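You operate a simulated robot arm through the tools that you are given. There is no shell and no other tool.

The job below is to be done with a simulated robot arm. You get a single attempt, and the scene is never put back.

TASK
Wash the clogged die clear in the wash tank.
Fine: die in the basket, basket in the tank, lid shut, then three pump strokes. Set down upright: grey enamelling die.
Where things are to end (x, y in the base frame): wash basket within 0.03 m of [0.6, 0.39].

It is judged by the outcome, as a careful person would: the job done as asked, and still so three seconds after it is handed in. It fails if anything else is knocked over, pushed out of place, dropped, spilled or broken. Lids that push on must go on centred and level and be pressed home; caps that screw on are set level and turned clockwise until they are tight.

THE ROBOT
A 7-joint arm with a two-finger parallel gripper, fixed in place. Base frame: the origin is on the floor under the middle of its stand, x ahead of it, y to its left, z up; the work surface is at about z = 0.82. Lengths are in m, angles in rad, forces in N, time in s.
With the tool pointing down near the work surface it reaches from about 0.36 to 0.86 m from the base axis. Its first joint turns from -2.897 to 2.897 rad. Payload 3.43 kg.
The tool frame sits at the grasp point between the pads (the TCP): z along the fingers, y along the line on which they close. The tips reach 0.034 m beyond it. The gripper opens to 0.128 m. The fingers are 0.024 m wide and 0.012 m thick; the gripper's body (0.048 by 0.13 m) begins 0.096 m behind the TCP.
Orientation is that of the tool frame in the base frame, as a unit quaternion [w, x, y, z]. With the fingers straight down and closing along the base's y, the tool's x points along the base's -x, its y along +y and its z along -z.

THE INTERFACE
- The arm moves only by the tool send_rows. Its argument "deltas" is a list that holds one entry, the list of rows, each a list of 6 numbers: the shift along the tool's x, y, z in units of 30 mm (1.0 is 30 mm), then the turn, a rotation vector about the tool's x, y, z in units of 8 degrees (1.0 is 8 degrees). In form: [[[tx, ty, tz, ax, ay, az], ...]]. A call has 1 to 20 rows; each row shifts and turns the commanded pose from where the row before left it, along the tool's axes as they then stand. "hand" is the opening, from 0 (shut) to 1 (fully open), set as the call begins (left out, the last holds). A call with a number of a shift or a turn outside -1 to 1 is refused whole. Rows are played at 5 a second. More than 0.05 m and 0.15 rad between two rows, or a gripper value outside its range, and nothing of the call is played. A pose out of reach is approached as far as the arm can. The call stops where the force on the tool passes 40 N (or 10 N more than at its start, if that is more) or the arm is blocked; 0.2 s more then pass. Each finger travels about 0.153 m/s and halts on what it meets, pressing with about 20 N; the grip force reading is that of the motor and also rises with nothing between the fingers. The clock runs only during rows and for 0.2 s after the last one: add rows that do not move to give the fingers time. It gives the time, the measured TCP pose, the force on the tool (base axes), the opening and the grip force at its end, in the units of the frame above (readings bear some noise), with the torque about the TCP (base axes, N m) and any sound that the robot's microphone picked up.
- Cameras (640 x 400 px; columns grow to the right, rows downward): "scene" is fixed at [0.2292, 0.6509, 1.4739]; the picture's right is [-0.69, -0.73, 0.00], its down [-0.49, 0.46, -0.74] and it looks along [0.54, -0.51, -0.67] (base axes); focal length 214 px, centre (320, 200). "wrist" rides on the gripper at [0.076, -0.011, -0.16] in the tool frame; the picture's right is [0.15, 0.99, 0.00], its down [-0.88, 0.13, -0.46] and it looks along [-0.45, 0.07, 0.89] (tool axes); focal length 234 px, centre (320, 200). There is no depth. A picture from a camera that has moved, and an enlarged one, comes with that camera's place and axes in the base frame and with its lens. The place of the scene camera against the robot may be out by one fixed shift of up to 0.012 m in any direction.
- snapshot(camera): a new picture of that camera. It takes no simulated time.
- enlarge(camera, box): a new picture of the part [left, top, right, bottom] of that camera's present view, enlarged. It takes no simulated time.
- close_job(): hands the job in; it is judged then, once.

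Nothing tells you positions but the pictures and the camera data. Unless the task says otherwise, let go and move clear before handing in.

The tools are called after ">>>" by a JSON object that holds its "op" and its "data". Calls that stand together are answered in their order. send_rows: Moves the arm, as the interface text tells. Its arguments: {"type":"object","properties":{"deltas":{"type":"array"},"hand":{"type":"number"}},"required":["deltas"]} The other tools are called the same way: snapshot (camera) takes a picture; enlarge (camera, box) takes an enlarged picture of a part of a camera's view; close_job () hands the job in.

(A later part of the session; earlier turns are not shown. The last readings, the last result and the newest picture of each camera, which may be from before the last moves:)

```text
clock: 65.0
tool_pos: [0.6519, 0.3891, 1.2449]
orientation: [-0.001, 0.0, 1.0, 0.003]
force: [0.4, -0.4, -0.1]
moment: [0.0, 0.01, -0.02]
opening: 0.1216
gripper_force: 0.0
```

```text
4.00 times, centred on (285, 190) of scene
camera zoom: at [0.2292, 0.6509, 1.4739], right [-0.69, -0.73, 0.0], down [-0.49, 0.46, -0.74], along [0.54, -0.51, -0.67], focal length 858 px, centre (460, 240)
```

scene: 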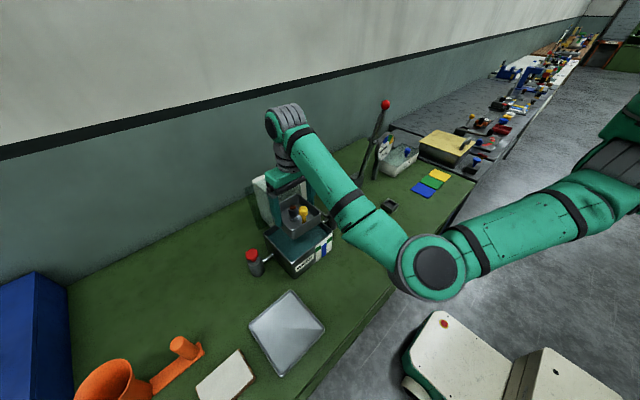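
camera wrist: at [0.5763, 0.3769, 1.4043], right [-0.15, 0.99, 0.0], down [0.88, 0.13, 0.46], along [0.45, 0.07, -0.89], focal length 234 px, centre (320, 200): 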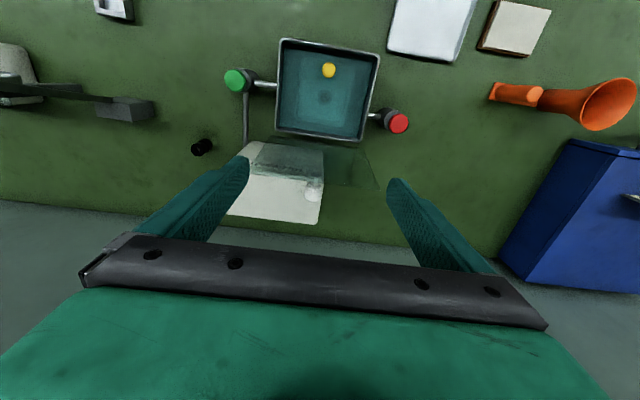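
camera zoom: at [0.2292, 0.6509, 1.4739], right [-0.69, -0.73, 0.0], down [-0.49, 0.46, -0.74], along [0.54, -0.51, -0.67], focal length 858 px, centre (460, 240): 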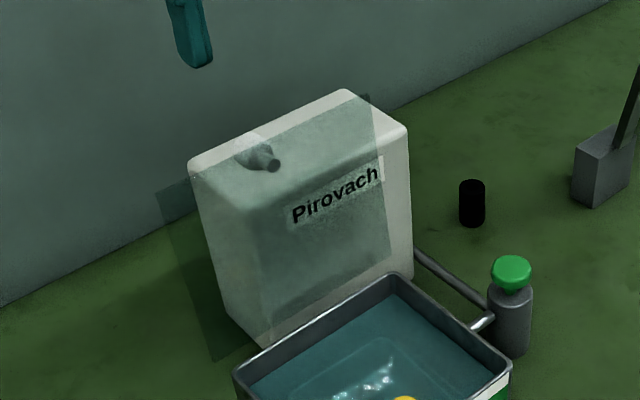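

>>> {"op": "enlarge", "data": {"camera": "wrist", "box": [215, 125, 405, 235]}}

>>> {"op": "enlarge", "data": {"camera": "wrist", "box": [240, 135, 340, 230]}}

>>> {"op": "enlarge", "data": {"camera": "scene", "box": [255, 160, 325, 210]}}

```text
3.37 times, centred on (310, 180) of wrist
camera zoom: at [0.5763, 0.3769, 1.4043], right [-0.15, 0.99, 0.0], down [0.88, 0.13, 0.46], along [0.45, 0.07, -0.89], focal length 789 px, centre (354, 267)
```

zoom: 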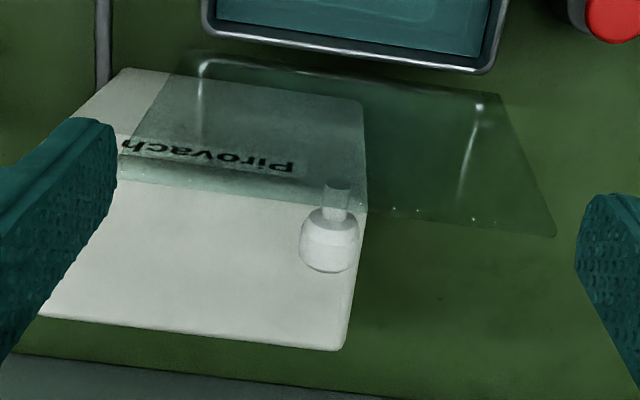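

```text
4.21 times, centred on (290, 182) of wrist
camera zoom: at [0.5763, 0.3769, 1.4043], right [-0.15, 0.99, 0.0], down [0.88, 0.13, 0.46], along [0.45, 0.07, -0.89], focal length 986 px, centre (446, 274)
```

zoom: 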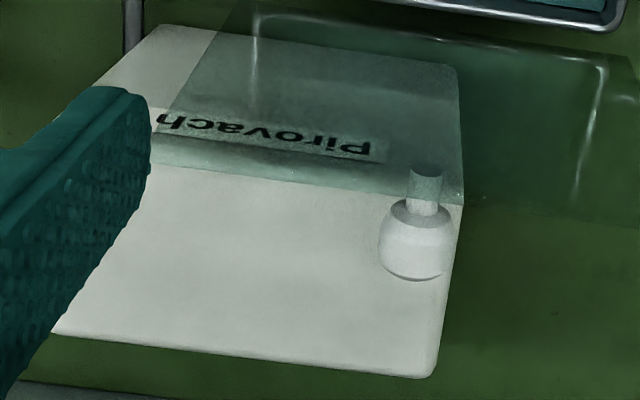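

```text
8.00 times, centred on (290, 185) of scene
camera zoom: at [0.2292, 0.6509, 1.4739], right [-0.69, -0.73, 0.0], down [-0.49, 0.46, -0.74], along [0.54, -0.51, -0.67], focal length 1716 px, centre (560, 320)
```

zoom: 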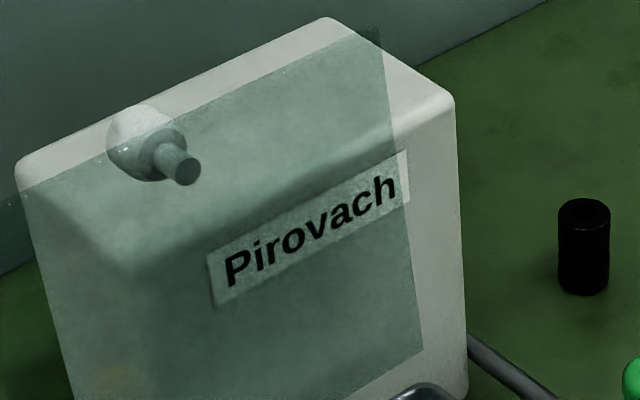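

The lid's hinge line is at about (0.691, z 0.911) and its free edge at about (0.711, z 1.083). A knob stands on its back face at about (0.739, 0.39, 1.06), above the can top. I'll tilt 15°, grip the knob across y and swing it along its arc, starting from a pre-grasp hover.

>>> {"op": "send_rows", "data": {"deltas": [[[0, 0, 0, 0, -0.9375, 0], [0, 0, 0, 0, -0.9375, 0], [0, 0, 0, 0, 0, 0]]], "hand": 0.5}}

>>> {"op": "snapshot", "data": {"camera": "wrist"}}

```text
clock: 65.8
tool_pos: [0.6514, 0.3886, 1.2458]
orientation: [0.131, 0.0, 0.991, 0.002]
force: [1.2, 0.4, 0.4]
moment: [-0.01, -0.03, 0.0]
opening: 0.0641
gripper_force: 0.0
```

```text
taken
camera wrist: at [0.5371, 0.3773, 1.38], right [-0.14, 0.99, -0.03], down [0.73, 0.13, 0.67], along [0.67, 0.07, -0.74], focal length 234 px, centre (320, 200)
```

wrist: 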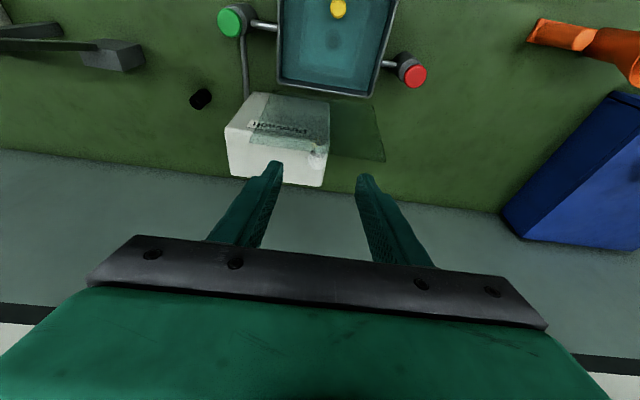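

>>> {"op": "enlarge", "data": {"camera": "wrist", "box": [215, 80, 395, 200]}}

>>> {"op": "enlarge", "data": {"camera": "wrist", "box": [280, 110, 360, 180]}}

```text
3.33 times, centred on (305, 140) of wrist
camera zoom: at [0.5371, 0.3773, 1.38], right [-0.14, 0.99, -0.03], down [0.73, 0.13, 0.67], along [0.67, 0.07, -0.74], focal length 781 px, centre (370, 400)
```

zoom: 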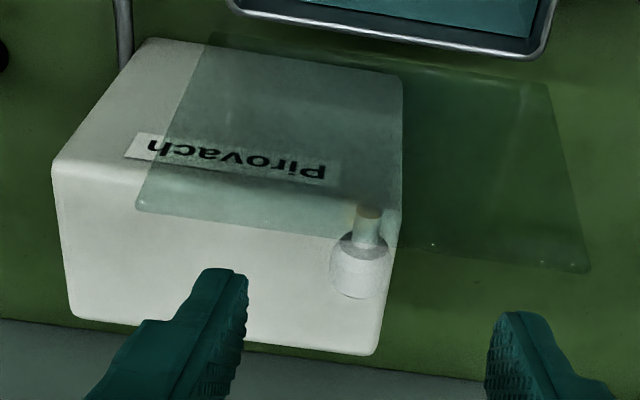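

```text
5.71 times, centred on (320, 145) of wrist
camera zoom: at [0.5371, 0.3773, 1.38], right [-0.14, 0.99, -0.03], down [0.73, 0.13, 0.67], along [0.67, 0.07, -0.74], focal length 1338 px, centre (320, 514)
```

zoom: 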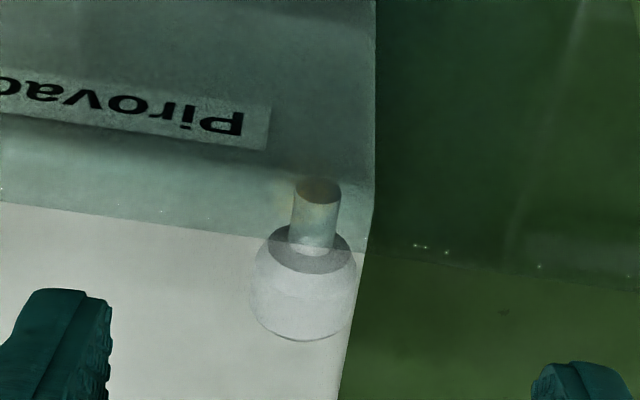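

The view confirms the knob at about (0.740, 0.391, 1.059), 29 mm across. I'm moving to a pre-grasp position 60 mm back along the tilted finger axis.

>>> {"op": "send_rows", "data": {"deltas": [[[-0.615, 0.04, 0, 0, 0, 0], [-0.615, 0.04, 0, 0, 0, 0], [0, 0, 0.851, 0, 0, 0], [0, 0, 0.851, 0, 0, 0], [0, 0, 0.851, 0, 0, 0], [0, 0, 0.851, 0, 0, 0], [0, 0, 0.851, 0, 0, 0], [0, 0, 0, 0, 0, 0]]], "hand": 0.5}}

>>> {"op": "snapshot", "data": {"camera": "wrist"}}

>>> {"op": "enlarge", "data": {"camera": "scene", "box": [230, 130, 350, 230]}}

```text
clock: 67.6
tool_pos: [0.7196, 0.3923, 1.131]
orientation: [0.131, 0.0, 0.991, 0.002]
force: [-0.4, 0.0, 0.2]
moment: [-0.04, 0.03, 0.02]
opening: 0.0643
gripper_force: 0.2
```

```text
taken
camera wrist: at [0.6049, 0.3806, 1.2668], right [-0.14, 0.99, -0.03], down [0.73, 0.13, 0.67], along [0.67, 0.07, -0.74], focal length 234 px, centre (320, 200)
```

wrist: 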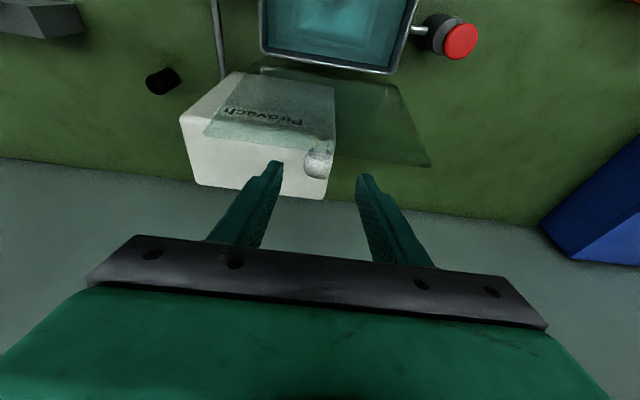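

```text
4.00 times, centred on (290, 180) of scene
camera zoom: at [0.2292, 0.6509, 1.4739], right [-0.69, -0.73, 0.0], down [-0.49, 0.46, -0.74], along [0.54, -0.51, -0.67], focal length 858 px, centre (440, 280)
```

zoom: 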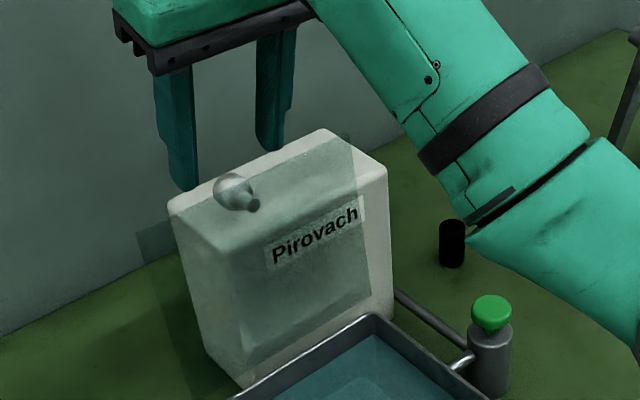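

>>> {"op": "enlarge", "data": {"camera": "wrist", "box": [255, 110, 395, 210]}}

```text
4.00 times, centred on (325, 160) of wrist
camera zoom: at [0.6049, 0.3806, 1.2668], right [-0.14, 0.99, -0.03], down [0.73, 0.13, 0.67], along [0.67, 0.07, -0.74], focal length 937 px, centre (300, 360)
```

zoom: 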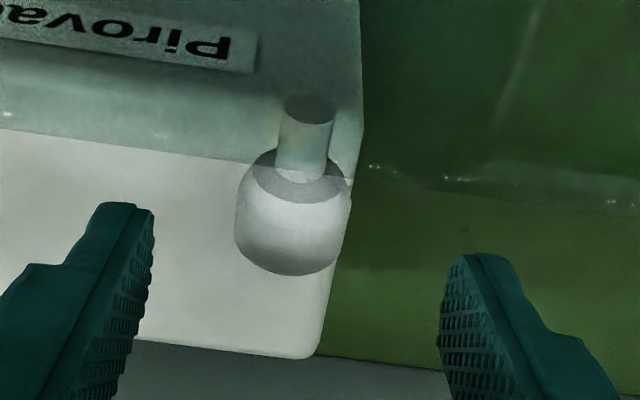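

Centred on the knob. I'm advancing 59 mm along the finger axis.

>>> {"op": "send_rows", "data": {"deltas": [[[-0.01, -0.01, 0.49, 0, 0, 0], [-0.01, -0.01, 0.49, 0, 0, 0], [-0.01, 0, 0.49, 0, 0, 0], [0, 0, 0.49, 0, 0, 0], [0, 0, 0, 0, 0, 0]]], "hand": 0.5}}

>>> {"op": "snapshot", "data": {"camera": "wrist"}}

>>> {"op": "enlarge", "data": {"camera": "scene", "box": [230, 130, 350, 230]}}

```text
clock: 68.8
tool_pos: [0.7359, 0.3909, 1.0746]
orientation: [0.13, -0.001, 0.992, 0.002]
force: [0.5, -0.3, -0.9]
moment: [-0.01, -0.01, -0.04]
opening: 0.0641
gripper_force: 0.0
```

```text
taken
camera wrist: at [0.6206, 0.3789, 1.2105], right [-0.14, 0.99, -0.03], down [0.73, 0.13, 0.67], along [0.67, 0.07, -0.74], focal length 234 px, centre (320, 200)
```

wrist: 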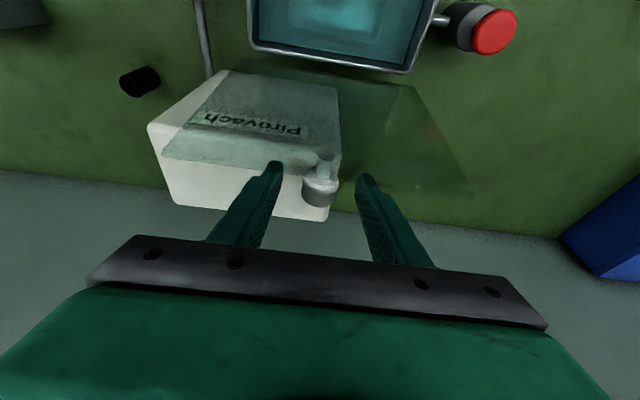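

```text
4.00 times, centred on (290, 180) of scene
camera zoom: at [0.2292, 0.6509, 1.4739], right [-0.69, -0.73, 0.0], down [-0.49, 0.46, -0.74], along [0.54, -0.51, -0.67], focal length 858 px, centre (440, 280)
```

zoom: 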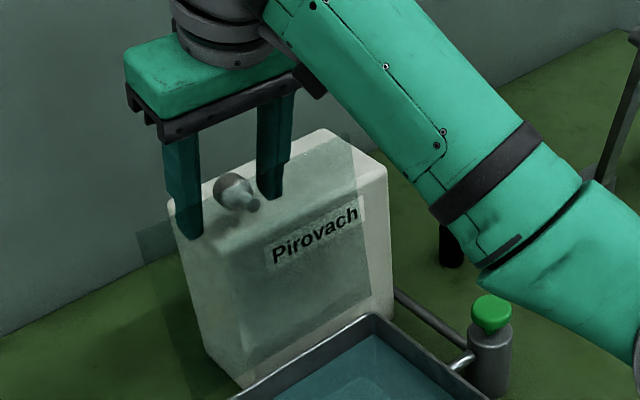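

The fingers straddle the knob with no contact. I'm closing onto it.

>>> {"op": "send_rows", "data": {"deltas": [[[0, 0, 0, 0, 0, 0], [0, 0, 0, 0, 0, 0]]], "hand": 0.27}}

>>> {"op": "send_rows", "data": {"deltas": [[[0, 0, 0, 0, 0, 0], [0, 0, 0, 0, 0, 0]]], "hand": 0.0}}

>>> {"op": "enlarge", "data": {"camera": "wrist", "box": [235, 110, 405, 230]}}

```text
clock: 69.4
tool_pos: [0.7355, 0.3905, 1.0745]
orientation: [0.13, 0.0, 0.991, 0.003]
force: [0.1, 0.4, -0.1]
moment: [0.01, 0.0, -0.04]
opening: 0.0345
gripper_force: 0.1
```

```text
clock: 70.0
tool_pos: [0.7354, 0.39, 1.0744]
orientation: [0.129, 0.001, 0.992, 0.003]
force: [-0.7, -4.7, -0.7]
moment: [-0.07, 0.15, -0.32]
opening: 0.0273
gripper_force: 44.8
```

```text
3.33 times, centred on (320, 170) of wrist
camera zoom: at [0.6207, 0.3786, 1.2107], right [-0.14, 0.99, -0.03], down [0.73, 0.13, 0.67], along [0.66, 0.07, -0.74], focal length 781 px, centre (320, 300)
```

zoom: 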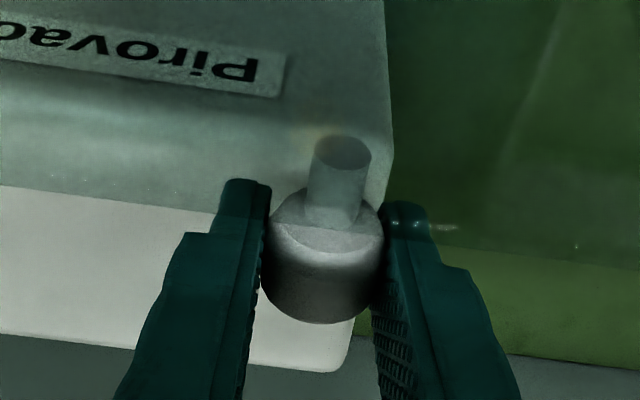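

The knob is gripped. I'll swing the lid along its hinge arc in short calls, watching the force. First 10°.

>>> {"op": "send_rows", "data": {"deltas": [[[0.204, -0.03, -0.12, 0, 0, 0], [0.204, 0, -0.12, 0, 0, 0], [0.203, 0, -0.098, 0, 0, 0], [0.203, 0, -0.098, 0, 0, 0]]], "hand": 0.0}}

>>> {"op": "enlarge", "data": {"camera": "scene", "box": [230, 130, 350, 260]}}

```text
clock: 71.0
tool_pos: [0.7097, 0.3916, 1.0804]
orientation: [0.13, 0.0, 0.992, 0.003]
force: [7.3, -2.3, -5.6]
moment: [0.11, -1.41, 0.43]
opening: 0.0273
gripper_force: 45.4
```

```text
3.08 times, centred on (290, 195) of scene
camera zoom: at [0.2292, 0.6509, 1.4739], right [-0.69, -0.73, 0.0], down [-0.49, 0.46, -0.74], along [0.54, -0.51, -0.67], focal length 660 px, centre (412, 215)
```

zoom: 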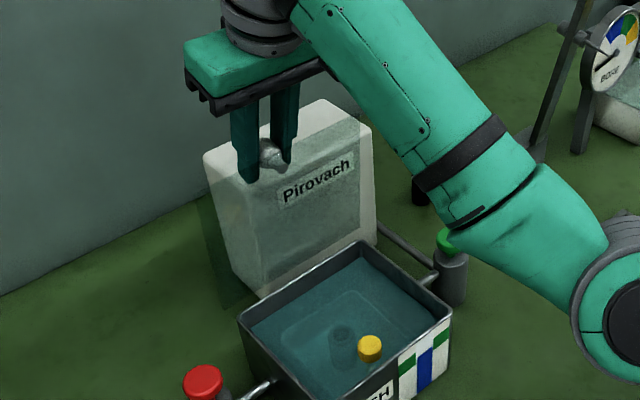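

The lid is following. There's about 9 N and 1.4 N·m from the knob twisting in the grip, so I'll tilt the tool along with the lid to cut the twist and check the trend.

>>> {"op": "send_rows", "data": {"deltas": [[[0, 0, 0, 0, -0.3, 0], [0, 0, 0, 0, -0.3, 0]]], "hand": 0.0}}

```text
clock: 71.6
tool_pos: [0.7073, 0.3908, 1.0804]
orientation: [0.171, 0.0, 0.985, 0.002]
force: [-9.4, -8.7, 5.0]
moment: [-0.14, 1.36, 0.31]
opening: 0.0272
gripper_force: 45.3
```

The grip slips at about 1.4 N·m, so the load on the hinge stays bounded near 9 N, which is acceptable. I'm continuing the arc with the tool orientation held.

>>> {"op": "send_rows", "data": {"deltas": [[[0.205, -0.03, -0.096, 0, 0, 0], [0.205, 0, -0.096, 0, 0, 0], [0.213, 0, -0.078, 0, 0, 0], [0.213, 0, -0.078, 0, 0, 0]]], "hand": 0.0}}

>>> {"op": "enlarge", "data": {"camera": "scene", "box": [230, 130, 350, 260]}}

>>> {"op": "snapshot", "data": {"camera": "wrist"}}

```text
clock: 72.6
tool_pos: [0.6811, 0.3903, 1.0824]
orientation: [0.17, -0.001, 0.985, 0.002]
force: [9.4, 3.2, -5.4]
moment: [-0.02, -1.19, -0.21]
opening: 0.0272
gripper_force: 45.2
```

```text
3.08 times, centred on (290, 195) of scene
camera zoom: at [0.2292, 0.6509, 1.4739], right [-0.69, -0.73, 0.0], down [-0.49, 0.46, -0.74], along [0.54, -0.51, -0.67], focal length 660 px, centre (412, 215)
```

zoom: 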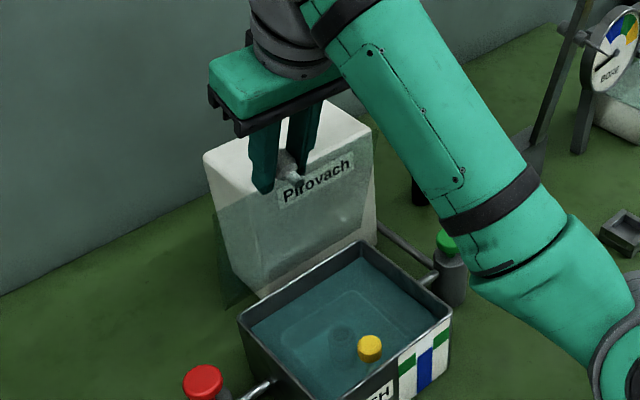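

```text
taken
camera wrist: at [0.5557, 0.3786, 1.2083], right [-0.14, 0.99, -0.05], down [0.68, 0.13, 0.73], along [0.72, 0.07, -0.69], focal length 234 px, centre (320, 200)
```

wrist: 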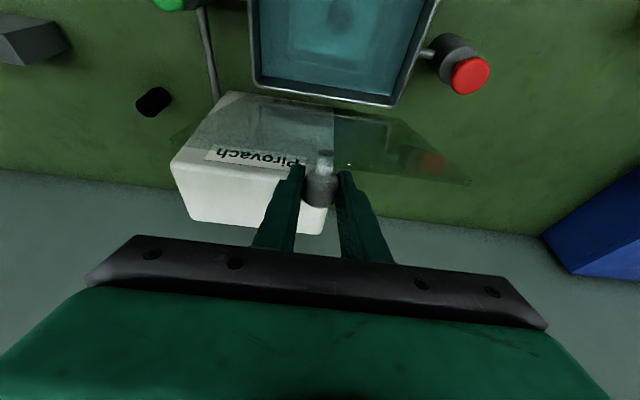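

The lid is tracking well. Continuing the arc (next 20°).

>>> {"op": "send_rows", "data": {"deltas": [[[0.22, 0, -0.059, 0, 0, 0], [0.22, 0, -0.059, 0, 0, 0], [0.223, 0, -0.041, 0, 0, 0], [0.223, 0, -0.041, 0, 0, 0], [0.226, 0, -0.021, 0, 0, 0], [0.226, 0, -0.021, 0, 0, 0], [0.226, 0, -0.001, 0, 0, 0], [0.226, 0, -0.001, 0, 0, 0]]], "hand": 0.0}}

>>> {"op": "enlarge", "data": {"camera": "scene", "box": [230, 130, 350, 260]}}

```text
clock: 74.4
tool_pos: [0.629, 0.3886, 1.0717]
orientation: [0.172, 0.001, 0.985, 0.002]
force: [6.2, 2.5, 9.1]
moment: [-0.18, -1.42, 0.43]
opening: 0.0272
gripper_force: 44.9
```

```text
3.08 times, centred on (290, 195) of scene
camera zoom: at [0.2292, 0.6509, 1.4739], right [-0.69, -0.73, 0.0], down [-0.49, 0.46, -0.74], along [0.54, -0.51, -0.67], focal length 660 px, centre (412, 215)
```

zoom: 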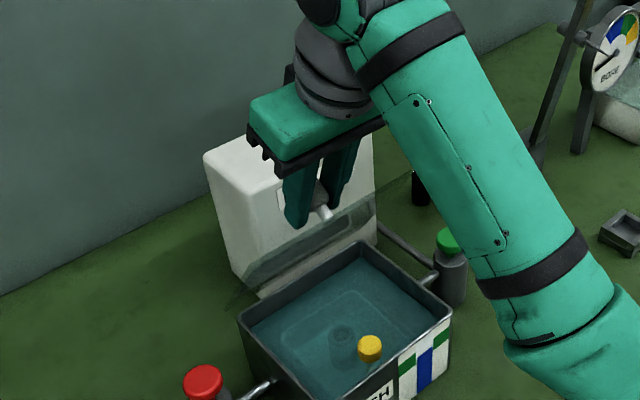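

>>> {"op": "send_rows", "data": {"deltas": [[[0.225, 0, 0.02, 0, 0, 0], [0.225, 0, 0.02, 0, 0, 0], [0.224, 0, 0.038, 0, 0, 0], [0.224, 0, 0.038, 0, 0, 0], [0.219, 0, 0.058, 0, 0, 0], [0.219, 0, 0.058, 0, 0, 0], [0.212, 0, 0.077, 0, 0, 0], [0.212, 0, 0.077, 0, 0, 0]]], "hand": 0.0}}

>>> {"op": "enlarge", "data": {"camera": "scene", "box": [230, 130, 350, 260]}}

```text
clock: 76.2
tool_pos: [0.5825, 0.3889, 1.0416]
orientation: [0.171, -0.001, 0.985, 0.002]
force: [8.2, 10.9, 7.1]
moment: [-0.66, -1.7, 0.64]
opening: 0.0274
gripper_force: 44.5
```

```text
3.08 times, centred on (290, 195) of scene
camera zoom: at [0.2292, 0.6509, 1.4739], right [-0.69, -0.73, 0.0], down [-0.49, 0.46, -0.74], along [0.54, -0.51, -0.67], focal length 660 px, centre (412, 215)
```

zoom: 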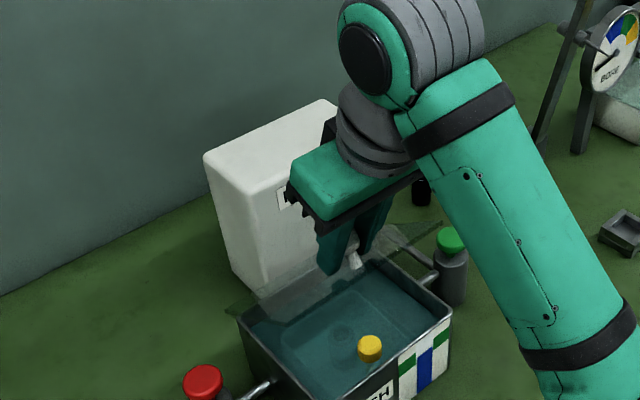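

A sideways load has built up (11 N in y), so I'll shift 1.5 mm in +y while continuing the arc.

>>> {"op": "send_rows", "data": {"deltas": [[[0.207, 0.025, 0.094, 0, 0, 0], [0.207, 0.025, 0.094, 0, 0, 0], [0.197, 0, 0.113, 0, 0, 0], [0.197, 0, 0.113, 0, 0, 0]]], "hand": 0.0}}

>>> {"op": "enlarge", "data": {"camera": "scene", "box": [230, 130, 350, 260]}}

```text
clock: 77.2
tool_pos: [0.5649, 0.3896, 1.0218]
orientation: [0.171, 0.001, 0.985, 0.001]
force: [10.5, -6.9, 4.6]
moment: [-0.44, -1.58, 0.13]
opening: 0.0275
gripper_force: 44.4
```

```text
3.08 times, centred on (290, 195) of scene
camera zoom: at [0.2292, 0.6509, 1.4739], right [-0.69, -0.73, 0.0], down [-0.49, 0.46, -0.74], along [0.54, -0.51, -0.67], focal length 660 px, centre (412, 215)
```

zoom: 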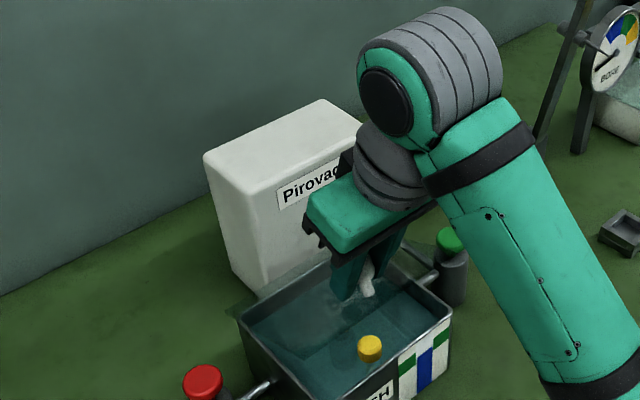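

>>> {"op": "send_rows", "data": {"deltas": [[[0.187, -0.01, 0.13, 0, 0, 0], [0.187, 0, 0.13, 0, 0, 0], [0.174, 0, 0.145, 0, 0, 0], [0.174, 0, 0.145, 0, 0, 0]]], "hand": 0.0}}

>>> {"op": "enlarge", "data": {"camera": "scene", "box": [230, 130, 350, 260]}}

>>> {"op": "snapshot", "data": {"camera": "wrist"}}

```text
clock: 78.2
tool_pos: [0.5498, 0.3897, 0.999]
orientation: [0.171, 0.001, 0.985, 0.002]
force: [10.7, -14.2, 3.9]
moment: [-0.4, -1.46, 0.07]
opening: 0.0277
gripper_force: 45.2
```

```text
3.08 times, centred on (290, 195) of scene
camera zoom: at [0.2292, 0.6509, 1.4739], right [-0.69, -0.73, 0.0], down [-0.49, 0.46, -0.74], along [0.54, -0.51, -0.67], focal length 660 px, centre (412, 215)
```

zoom: 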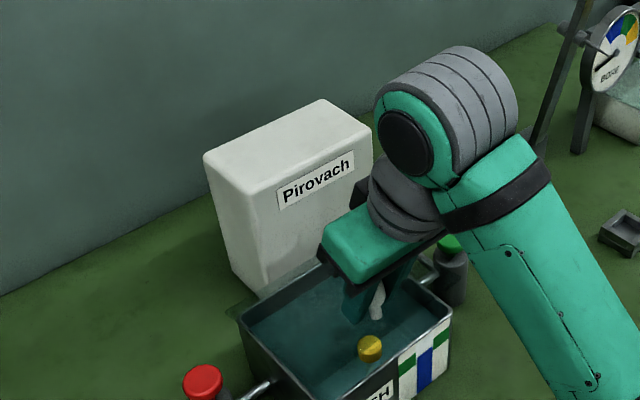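

```text
taken
camera wrist: at [0.4239, 0.3789, 1.1254], right [-0.14, 0.99, -0.04], down [0.68, 0.13, 0.73], along [0.72, 0.07, -0.69], focal length 234 px, centre (320, 200)
```

wrist: 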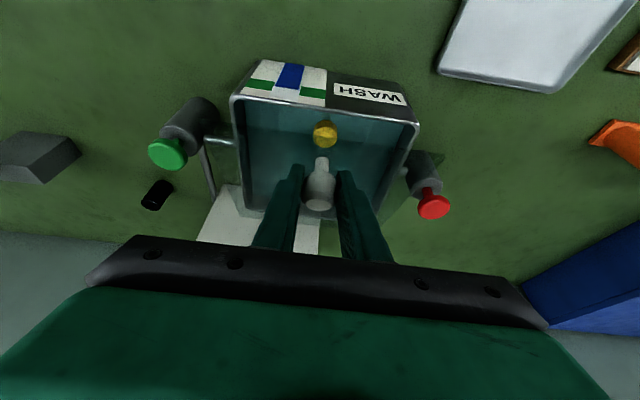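

Small y correction (-1 mm), then the last part of the arc.

>>> {"op": "send_rows", "data": {"deltas": [[[0.16, -0.03, 0.159, 0, 0, 0], [0.16, 0, 0.159, 0, 0, 0], [0.147, 0, 0.174, 0, 0, 0], [0.147, 0, 0.174, 0, 0, 0]]], "hand": 0.0}}

>>> {"op": "enlarge", "data": {"camera": "scene", "box": [230, 130, 350, 260]}}

>>> {"op": "enlarge", "data": {"camera": "wrist", "box": [200, 40, 460, 240]}}

```text
clock: 79.2
tool_pos: [0.5387, 0.3903, 0.9748]
orientation: [0.171, 0.0, 0.985, 0.002]
force: [1.4, -16.8, 8.6]
moment: [-0.41, -1.37, 0.0]
opening: 0.0275
gripper_force: 45.2
```

```text
3.08 times, centred on (290, 195) of scene
camera zoom: at [0.2292, 0.6509, 1.4739], right [-0.69, -0.73, 0.0], down [-0.49, 0.46, -0.74], along [0.54, -0.51, -0.67], focal length 660 px, centre (412, 215)
```

zoom: 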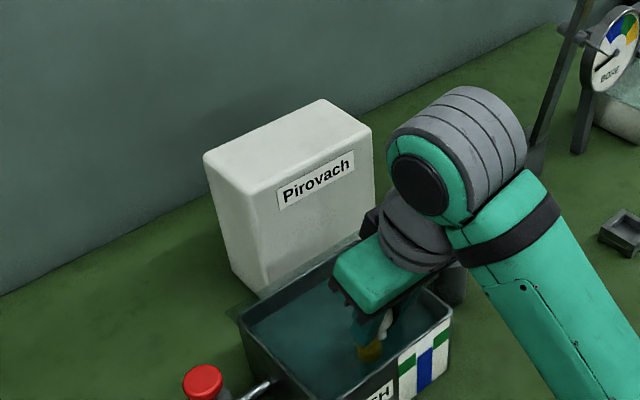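

```text
2.00 times, centred on (330, 140) of wrist
camera zoom: at [0.4131, 0.3786, 1.1003], right [-0.14, 0.99, -0.04], down [0.68, 0.13, 0.73], along [0.72, 0.07, -0.69], focal length 468 px, centre (300, 320)
```

zoom: 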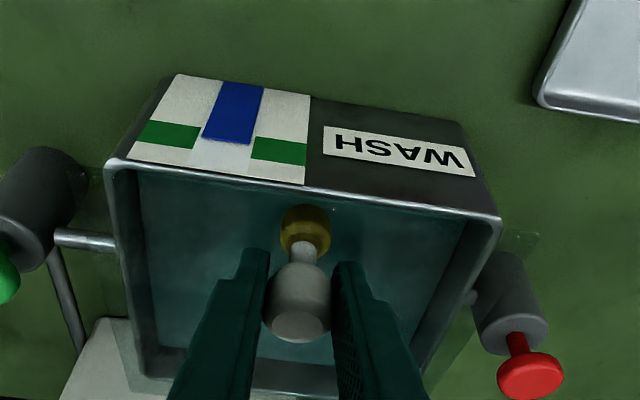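

Nearly closed. I'm correcting y again and easing down the final few degrees.

>>> {"op": "send_rows", "data": {"deltas": [[[0.13, -0.05, 0.184, 0, 0, 0], [0.13, 0, 0.184, 0, 0, 0]]], "hand": 0.0}}

>>> {"op": "enlarge", "data": {"camera": "wrist", "box": [200, 40, 460, 240]}}

```text
clock: 79.8
tool_pos: [0.5357, 0.3894, 0.9624]
orientation: [0.173, 0.0, 0.985, 0.003]
force: [10.1, -2.8, 18.3]
moment: [-0.59, -0.92, 0.2]
opening: 0.0277
gripper_force: 45.1
```

```text
2.00 times, centred on (330, 140) of wrist
camera zoom: at [0.4094, 0.378, 1.088], right [-0.14, 0.99, -0.04], down [0.67, 0.13, 0.73], along [0.73, 0.07, -0.68], focal length 468 px, centre (300, 320)
```

zoom: 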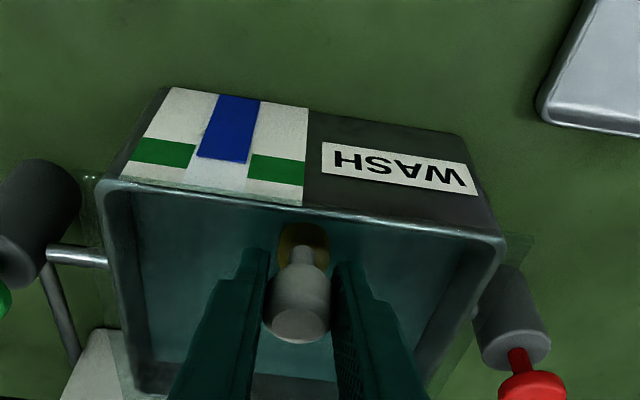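

>>> {"op": "send_rows", "data": {"deltas": [[[0.03, 0, 0.05, 0, 0, 0]]], "hand": 0.0}}

>>> {"op": "enlarge", "data": {"camera": "scene", "box": [230, 170, 350, 290]}}

>>> {"op": "enlarge", "data": {"camera": "wrist", "box": [230, 100, 470, 240]}}

```text
clock: 80.2
tool_pos: [0.535, 0.3887, 0.9614]
orientation: [0.174, 0.0, 0.985, 0.004]
force: [12.3, 1.0, 34.9]
moment: [-0.6, -1.43, 0.12]
opening: 0.0272
gripper_force: 44.7
```

```text
3.33 times, centred on (290, 230) of scene
camera zoom: at [0.2292, 0.6509, 1.4739], right [-0.69, -0.73, 0.0], down [-0.49, 0.46, -0.74], along [0.54, -0.51, -0.67], focal length 715 px, centre (420, 100)
```

zoom: 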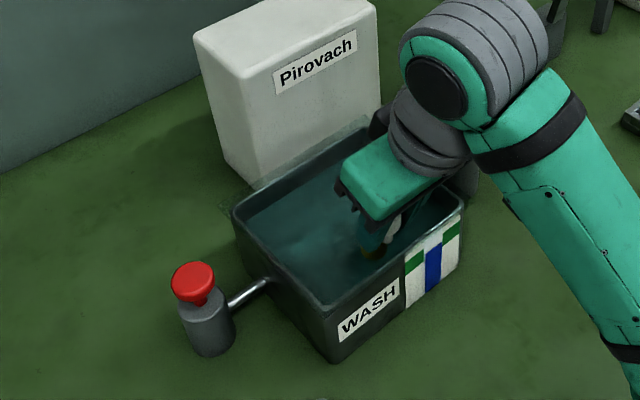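

```text
2.67 times, centred on (350, 170) of wrist
camera zoom: at [0.409, 0.378, 1.0871], right [-0.14, 0.99, -0.04], down [0.67, 0.13, 0.73], along [0.73, 0.07, -0.68], focal length 624 px, centre (240, 280)
```

zoom: 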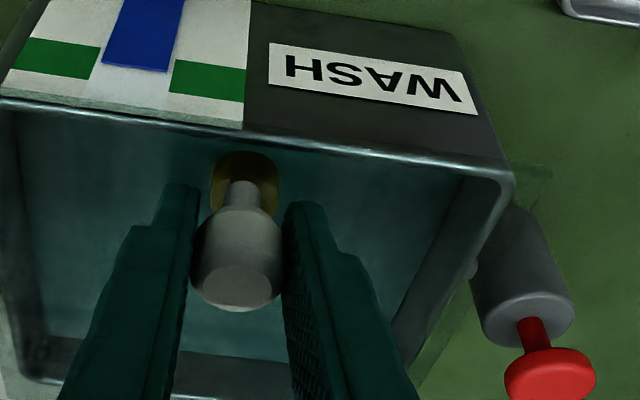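

Contact rose to 35 N with no further travel, so the lid looks seated. I'm easing off, then releasing the knob.

>>> {"op": "send_rows", "data": {"deltas": [[[-0.01, 0, -0.04, 0, 0, 0], [0, 0, 0, 0, 0, 0]]], "hand": 0.0}}

>>> {"op": "send_rows", "data": {"deltas": [[[0, 0, 0, 0, 0, 0], [0, 0, 0, 0, 0, 0], [0, 0, 0, 0, 0, 0]]], "hand": 0.42}}

>>> {"op": "enlarge", "data": {"camera": "wrist", "box": [200, 80, 460, 240]}}

```text
clock: 80.8
tool_pos: [0.5347, 0.3895, 0.9622]
orientation: [0.173, 0.0, 0.985, 0.004]
force: [16.3, 11.5, 28.9]
moment: [-0.25, -0.93, 0.12]
opening: 0.0275
gripper_force: 45.3
```

```text
clock: 81.6
tool_pos: [0.5332, 0.3896, 0.9622]
orientation: [0.172, -0.001, 0.985, 0.003]
force: [-8.8, 10.4, 30.6]
moment: [-0.48, 0.34, -0.21]
opening: 0.0483
gripper_force: 0.0
```

```text
2.46 times, centred on (330, 160) of wrist
camera zoom: at [0.4083, 0.3777, 1.0877], right [-0.14, 0.99, -0.04], down [0.67, 0.13, 0.73], along [0.73, 0.07, -0.69], focal length 576 px, centre (295, 298)
```

zoom: 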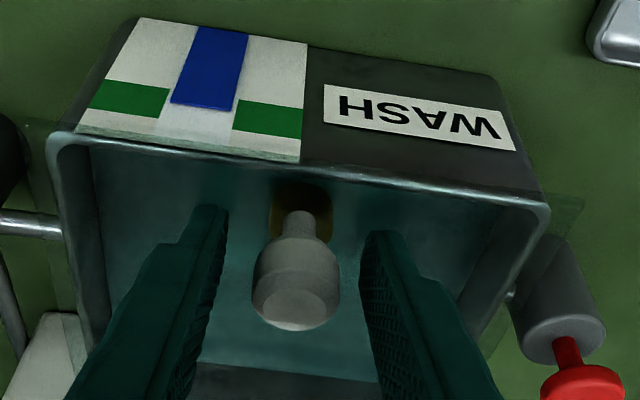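

The fingertips were resting on the lid's top surface, which explains the 30 N. I'm lifting clear along the finger axis and will then inspect whether the lid is fully shut.

>>> {"op": "send_rows", "data": {"deltas": [[[0, 0, -0.2, 0, 0, 0], [0, 0, -0.4, 0, 0, 0], [0, 0, -0.8, 0, 0, 0], [0, 0, -0.9, 0, 0, 0], [0, 0, -0.9, 0, 0, 0], [0, 0, 0, 0, 0, 0]]], "hand": 0.42}}

>>> {"op": "snapshot", "data": {"camera": "wrist"}}

>>> {"op": "enlarge", "data": {"camera": "scene", "box": [230, 170, 350, 290]}}

```text
clock: 83.0
tool_pos: [0.5025, 0.3865, 1.0523]
orientation: [0.171, 0.0, 0.985, 0.002]
force: [-0.5, 0.1, -0.6]
moment: [0.01, 0.02, -0.01]
opening: 0.0536
gripper_force: 0.0
```

```text
taken
camera wrist: at [0.3767, 0.3752, 1.1776], right [-0.14, 0.99, -0.05], down [0.68, 0.13, 0.73], along [0.72, 0.07, -0.69], focal length 234 px, centre (320, 200)
```

wrist: 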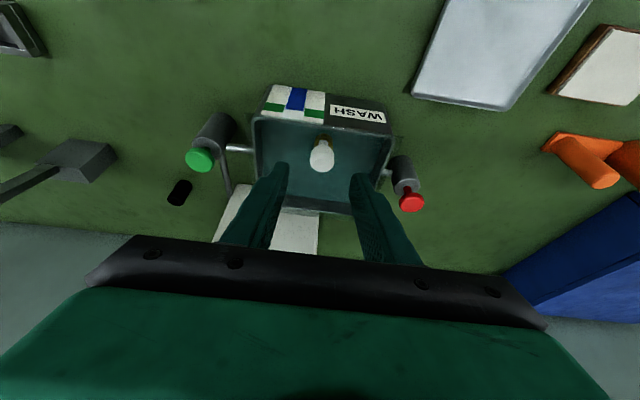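

```text
3.33 times, centred on (290, 230) of scene
camera zoom: at [0.2292, 0.6509, 1.4739], right [-0.69, -0.73, 0.0], down [-0.49, 0.46, -0.74], along [0.54, -0.51, -0.67], focal length 715 px, centre (420, 100)
```

zoom: 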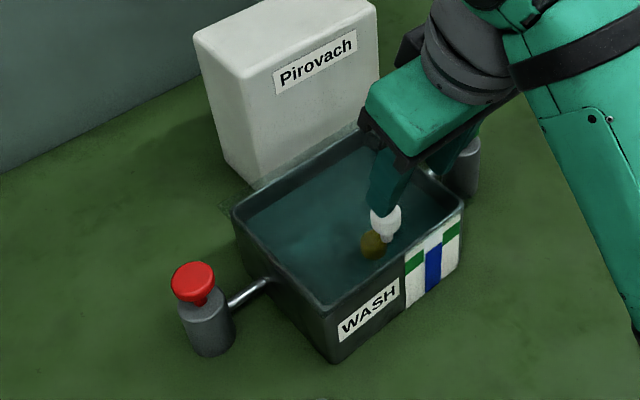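

>>> {"op": "send_rows", "data": {"deltas": [[[0, 0.3, -0.6, 0, 0.6, 0], [0, 0.6, -0.6, 0, 0.6, 0], [0, 0.8, -0.6, 0, 0.6, 0], [-0.3, 0.8, -0.3, 0, 0.67, 0], [-0.4, 0.8, 0, 0, 0, 0], [-0.4, 0.8, 0, 0, 0, 0], [-0.4, 0.8, 0, 0, 0, 0], [0, 0, 0, 0, 0, 0]]], "hand": 0.42}}

>>> {"op": "snapshot", "data": {"camera": "wrist"}}

>>> {"op": "snapshot", "data": {"camera": "scene"}}

```text
clock: 84.8
tool_pos: [0.5321, 0.5363, 1.114]
orientation: [0.0, 0.0, 1.0, 0.003]
force: [-0.1, -0.8, 0.6]
moment: [0.01, -0.02, -0.04]
opening: 0.0539
gripper_force: 0.0
```

```text
taken
camera wrist: at [0.4565, 0.5242, 1.275], right [-0.15, 0.99, 0.0], down [0.88, 0.13, 0.46], along [0.45, 0.07, -0.89], focal length 234 px, centre (320, 200)
```

wrist: 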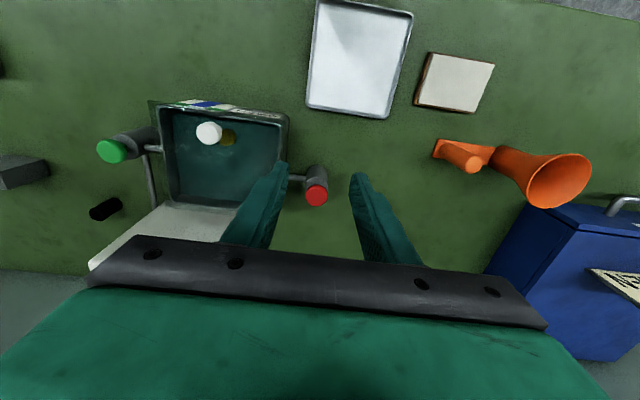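

```text
taken
```

scene: 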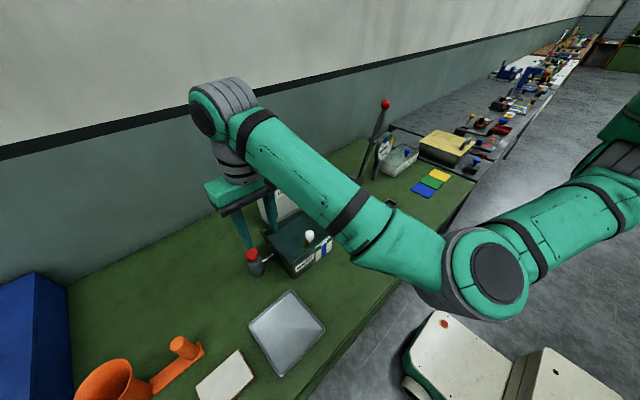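

>>> {"op": "enlarge", "data": {"camera": "wrist", "box": [80, 85, 300, 225]}}

>>> {"op": "enlarge", "data": {"camera": "wrist", "box": [270, 140, 350, 220]}}

>>> {"op": "enlarge", "data": {"camera": "scene", "box": [235, 200, 345, 290]}}

```text
2.86 times, centred on (190, 155) of wrist
camera zoom: at [0.4565, 0.5242, 1.275], right [-0.15, 0.99, 0.0], down [0.88, 0.13, 0.46], along [0.45, 0.07, -0.89], focal length 669 px, centre (691, 329)
```

zoom: 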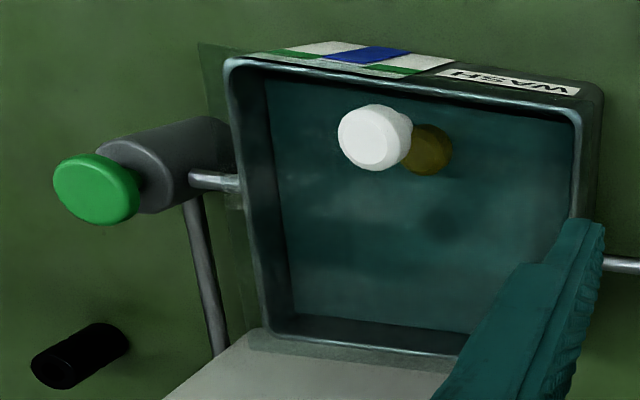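

```text
5.00 times, centred on (310, 180) of wrist
camera zoom: at [0.4565, 0.5242, 1.275], right [-0.15, 0.99, 0.0], down [0.88, 0.13, 0.46], along [0.45, 0.07, -0.89], focal length 1171 px, centre (370, 300)
```

zoom: 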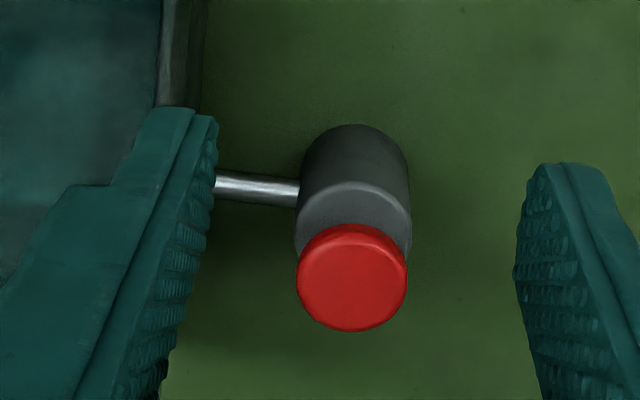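

```text
4.44 times, centred on (290, 245) of scene
camera zoom: at [0.2292, 0.6509, 1.4739], right [-0.69, -0.73, 0.0], down [-0.49, 0.46, -0.74], along [0.54, -0.51, -0.67], focal length 953 px, centre (453, 0)
```

zoom: 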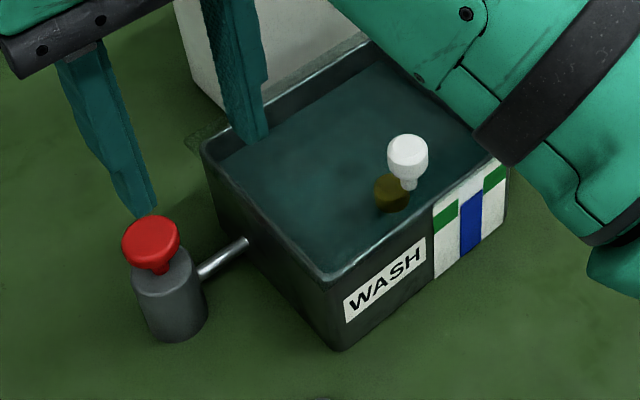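

The lid is down over the tank. To confirm it is fully seated rather than propped, I'll look at the front rim from a lower angle on the robot side.

>>> {"op": "send_rows", "data": {"deltas": [[[0.7, -0.56, 0, 0, 0, 0], [0.7, -0.56, 0, 0, 0, 0], [0.7, -0.56, 0, 0, 0, 0], [0.7, -0.56, 0, 0, 0, 0], [0.7, -0.56, 0, 0, 0, 0], [0.7, -0.56, 0, 0, 0, 0], [0.7, -0.56, 0, 0, 0, 0], [0.7, -0.56, 0, 0, 0, 0], [0, 0, 0, 0, -0.94, 0], [0, 0, 0, 0, -0.94, 0], [0, 0, 0, 0, -0.94, 0], [0, 0, 0, 0, -0.94, 0], [0, 0, 0, 0, -0.94, 0], [0, 0, 0, 0, 0, 0]]], "hand": 0.42}}

>>> {"op": "snapshot", "data": {"camera": "wrist"}}

>>> {"op": "snapshot", "data": {"camera": "scene"}}

```text
clock: 87.8
tool_pos: [0.3646, 0.4016, 1.1137]
orientation: [0.323, 0.002, 0.946, 0.002]
force: [-0.1, 0.3, 0.8]
moment: [0.01, 0.04, -0.03]
opening: 0.0538
gripper_force: 0.1
```

```text
taken
camera wrist: at [0.2064, 0.3894, 1.195], right [-0.12, 0.99, -0.08], down [0.42, 0.13, 0.9], along [0.9, 0.07, -0.43], focal length 234 px, centre (320, 200)
```

wrist: 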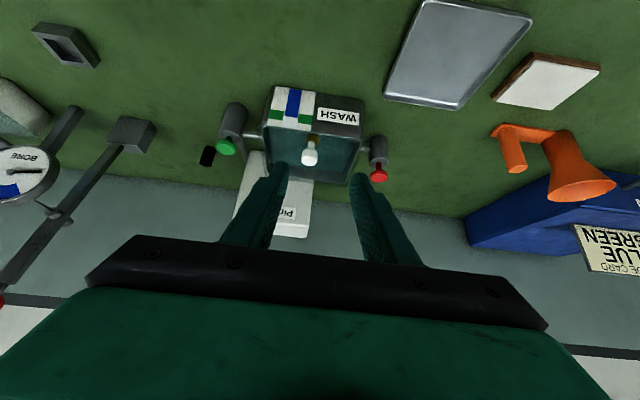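

```text
taken
```

scene: 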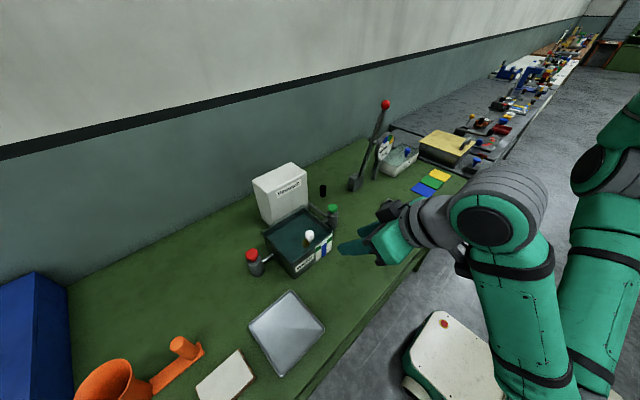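

>>> {"op": "enlarge", "data": {"camera": "wrist", "box": [225, 75, 395, 195]}}

>>> {"op": "enlarge", "data": {"camera": "wrist", "box": [255, 110, 375, 170]}}

>>> {"op": "enlarge", "data": {"camera": "scene", "box": [240, 190, 350, 285]}}

```text
3.33 times, centred on (310, 135) of wrist
camera zoom: at [0.2064, 0.3894, 1.195], right [-0.12, 0.99, -0.08], down [0.42, 0.13, 0.9], along [0.9, 0.07, -0.43], focal length 781 px, centre (353, 417)
```

zoom: 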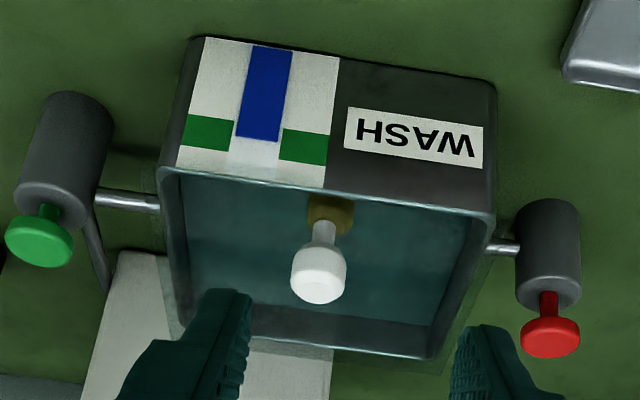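

```text
5.33 times, centred on (315, 140) of wrist
camera zoom: at [0.2064, 0.3894, 1.195], right [-0.12, 0.99, -0.08], down [0.42, 0.13, 0.9], along [0.9, 0.07, -0.43], focal length 1249 px, centre (347, 520)
```

zoom: 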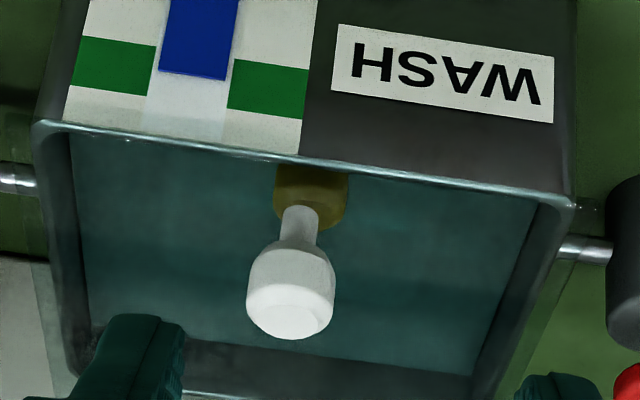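

```text
4.21 times, centred on (295, 238) of scene
camera zoom: at [0.2292, 0.6509, 1.4739], right [-0.69, -0.73, 0.0], down [-0.49, 0.46, -0.74], along [0.54, -0.51, -0.67], focal length 903 px, centre (425, 42)
```

zoom: 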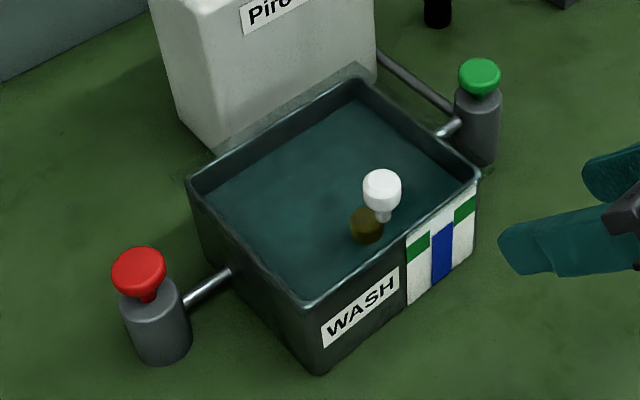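

>>> {"op": "enlarge", "data": {"camera": "wrist", "box": [345, 130, 385, 165]}}

>>> {"op": "enlarge", "data": {"camera": "wrist", "box": [255, 110, 295, 145]}}

>>> {"op": "enlarge", "data": {"camera": "scene", "box": [280, 235, 345, 280]}}

```text
11.43 times, centred on (365, 148) of wrist
camera zoom: at [0.2064, 0.3894, 1.195], right [-0.12, 0.99, -0.08], down [0.42, 0.13, 0.9], along [0.9, 0.07, -0.43], focal length 2676 px, centre (-194, 800)
```

zoom: 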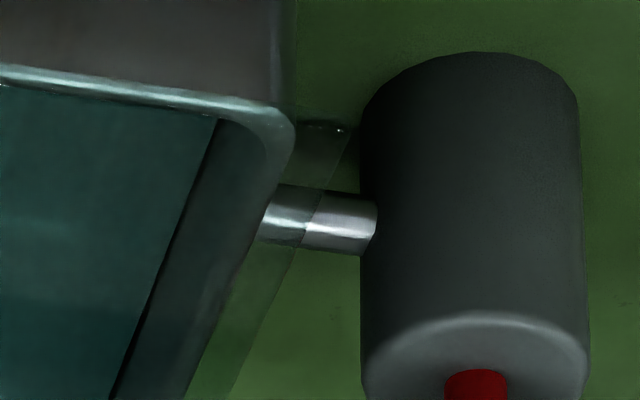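

```text
11.43 times, centred on (275, 128) of wrist
camera zoom: at [0.2064, 0.3894, 1.195], right [-0.12, 0.99, -0.08], down [0.42, 0.13, 0.9], along [0.9, 0.07, -0.43], focal length 2676 px, centre (834, 1029)
```

zoom: 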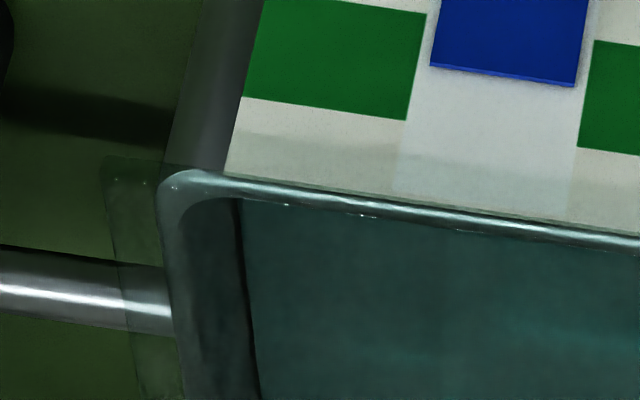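

```text
8.89 times, centred on (312, 258) of scene
camera zoom: at [0.2292, 0.6509, 1.4739], right [-0.69, -0.73, 0.0], down [-0.49, 0.46, -0.74], along [0.54, -0.51, -0.67], focal length 1906 px, centre (387, -311)
```

zoom: 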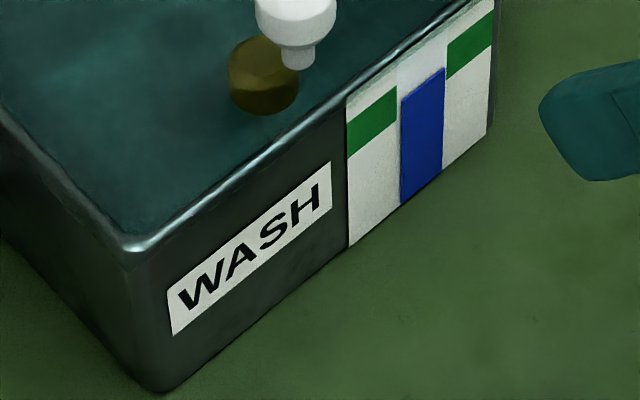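

The lid plate lies flush on the rim on both corners, the basket knob is below it, and the gauge level is mid-band. The red pump knob's top is at about (0.626, 0.544, 0.926). I'll close the gripper and move above it.

>>> {"op": "send_rows", "data": {"deltas": [[[0, 0, 0, 0, 0.803, 0], [0, 0, 0, 0, 0.803, 0], [0, 0, 0, 0, 0.803, 0], [0, 0, 0, 0, 0.803, 0], [-0.822, 0.473, 0.379, 0, 0, 0], [-0.822, 0.473, 0.379, 0, 0, 0], [-0.822, 0.473, 0.379, 0, 0, 0], [-0.822, 0.473, 0.379, 0, 0, 0], [-0.822, 0.473, 0.379, 0, 0, 0], [-0.822, 0.473, 0.379, 0, 0, 0], [-0.822, 0.473, 0.379, 0, 0, 0], [-0.822, 0.473, 0.379, 0, 0, 0], [-0.822, 0.473, 0.379, 0, 0, 0], [-0.822, 0.473, 0.379, 0, 0, 0], [0, 0, 0, 0, 0, 0]]], "hand": 0.0}}

>>> {"op": "snapshot", "data": {"camera": "wrist"}}

>>> {"op": "snapshot", "data": {"camera": "scene"}}

```text
clock: 91.0
tool_pos: [0.6306, 0.5431, 1.053]
orientation: [0.103, 0.0, 0.995, 0.003]
force: [-0.4, 0.0, 0.0]
moment: [-0.02, 0.02, -0.02]
opening: 0.0001
gripper_force: 19.8
```

```text
taken
camera wrist: at [0.5233, 0.5318, 1.194], right [-0.14, 0.99, -0.03], down [0.77, 0.13, 0.63], along [0.62, 0.07, -0.78], focal length 234 px, centre (320, 200)
```

wrist: 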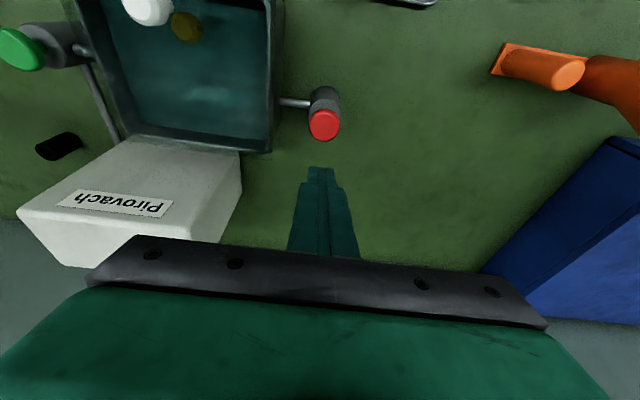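

```text
taken
```

scene: 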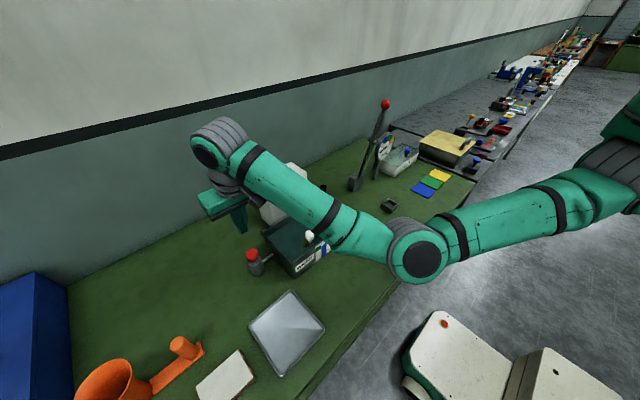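

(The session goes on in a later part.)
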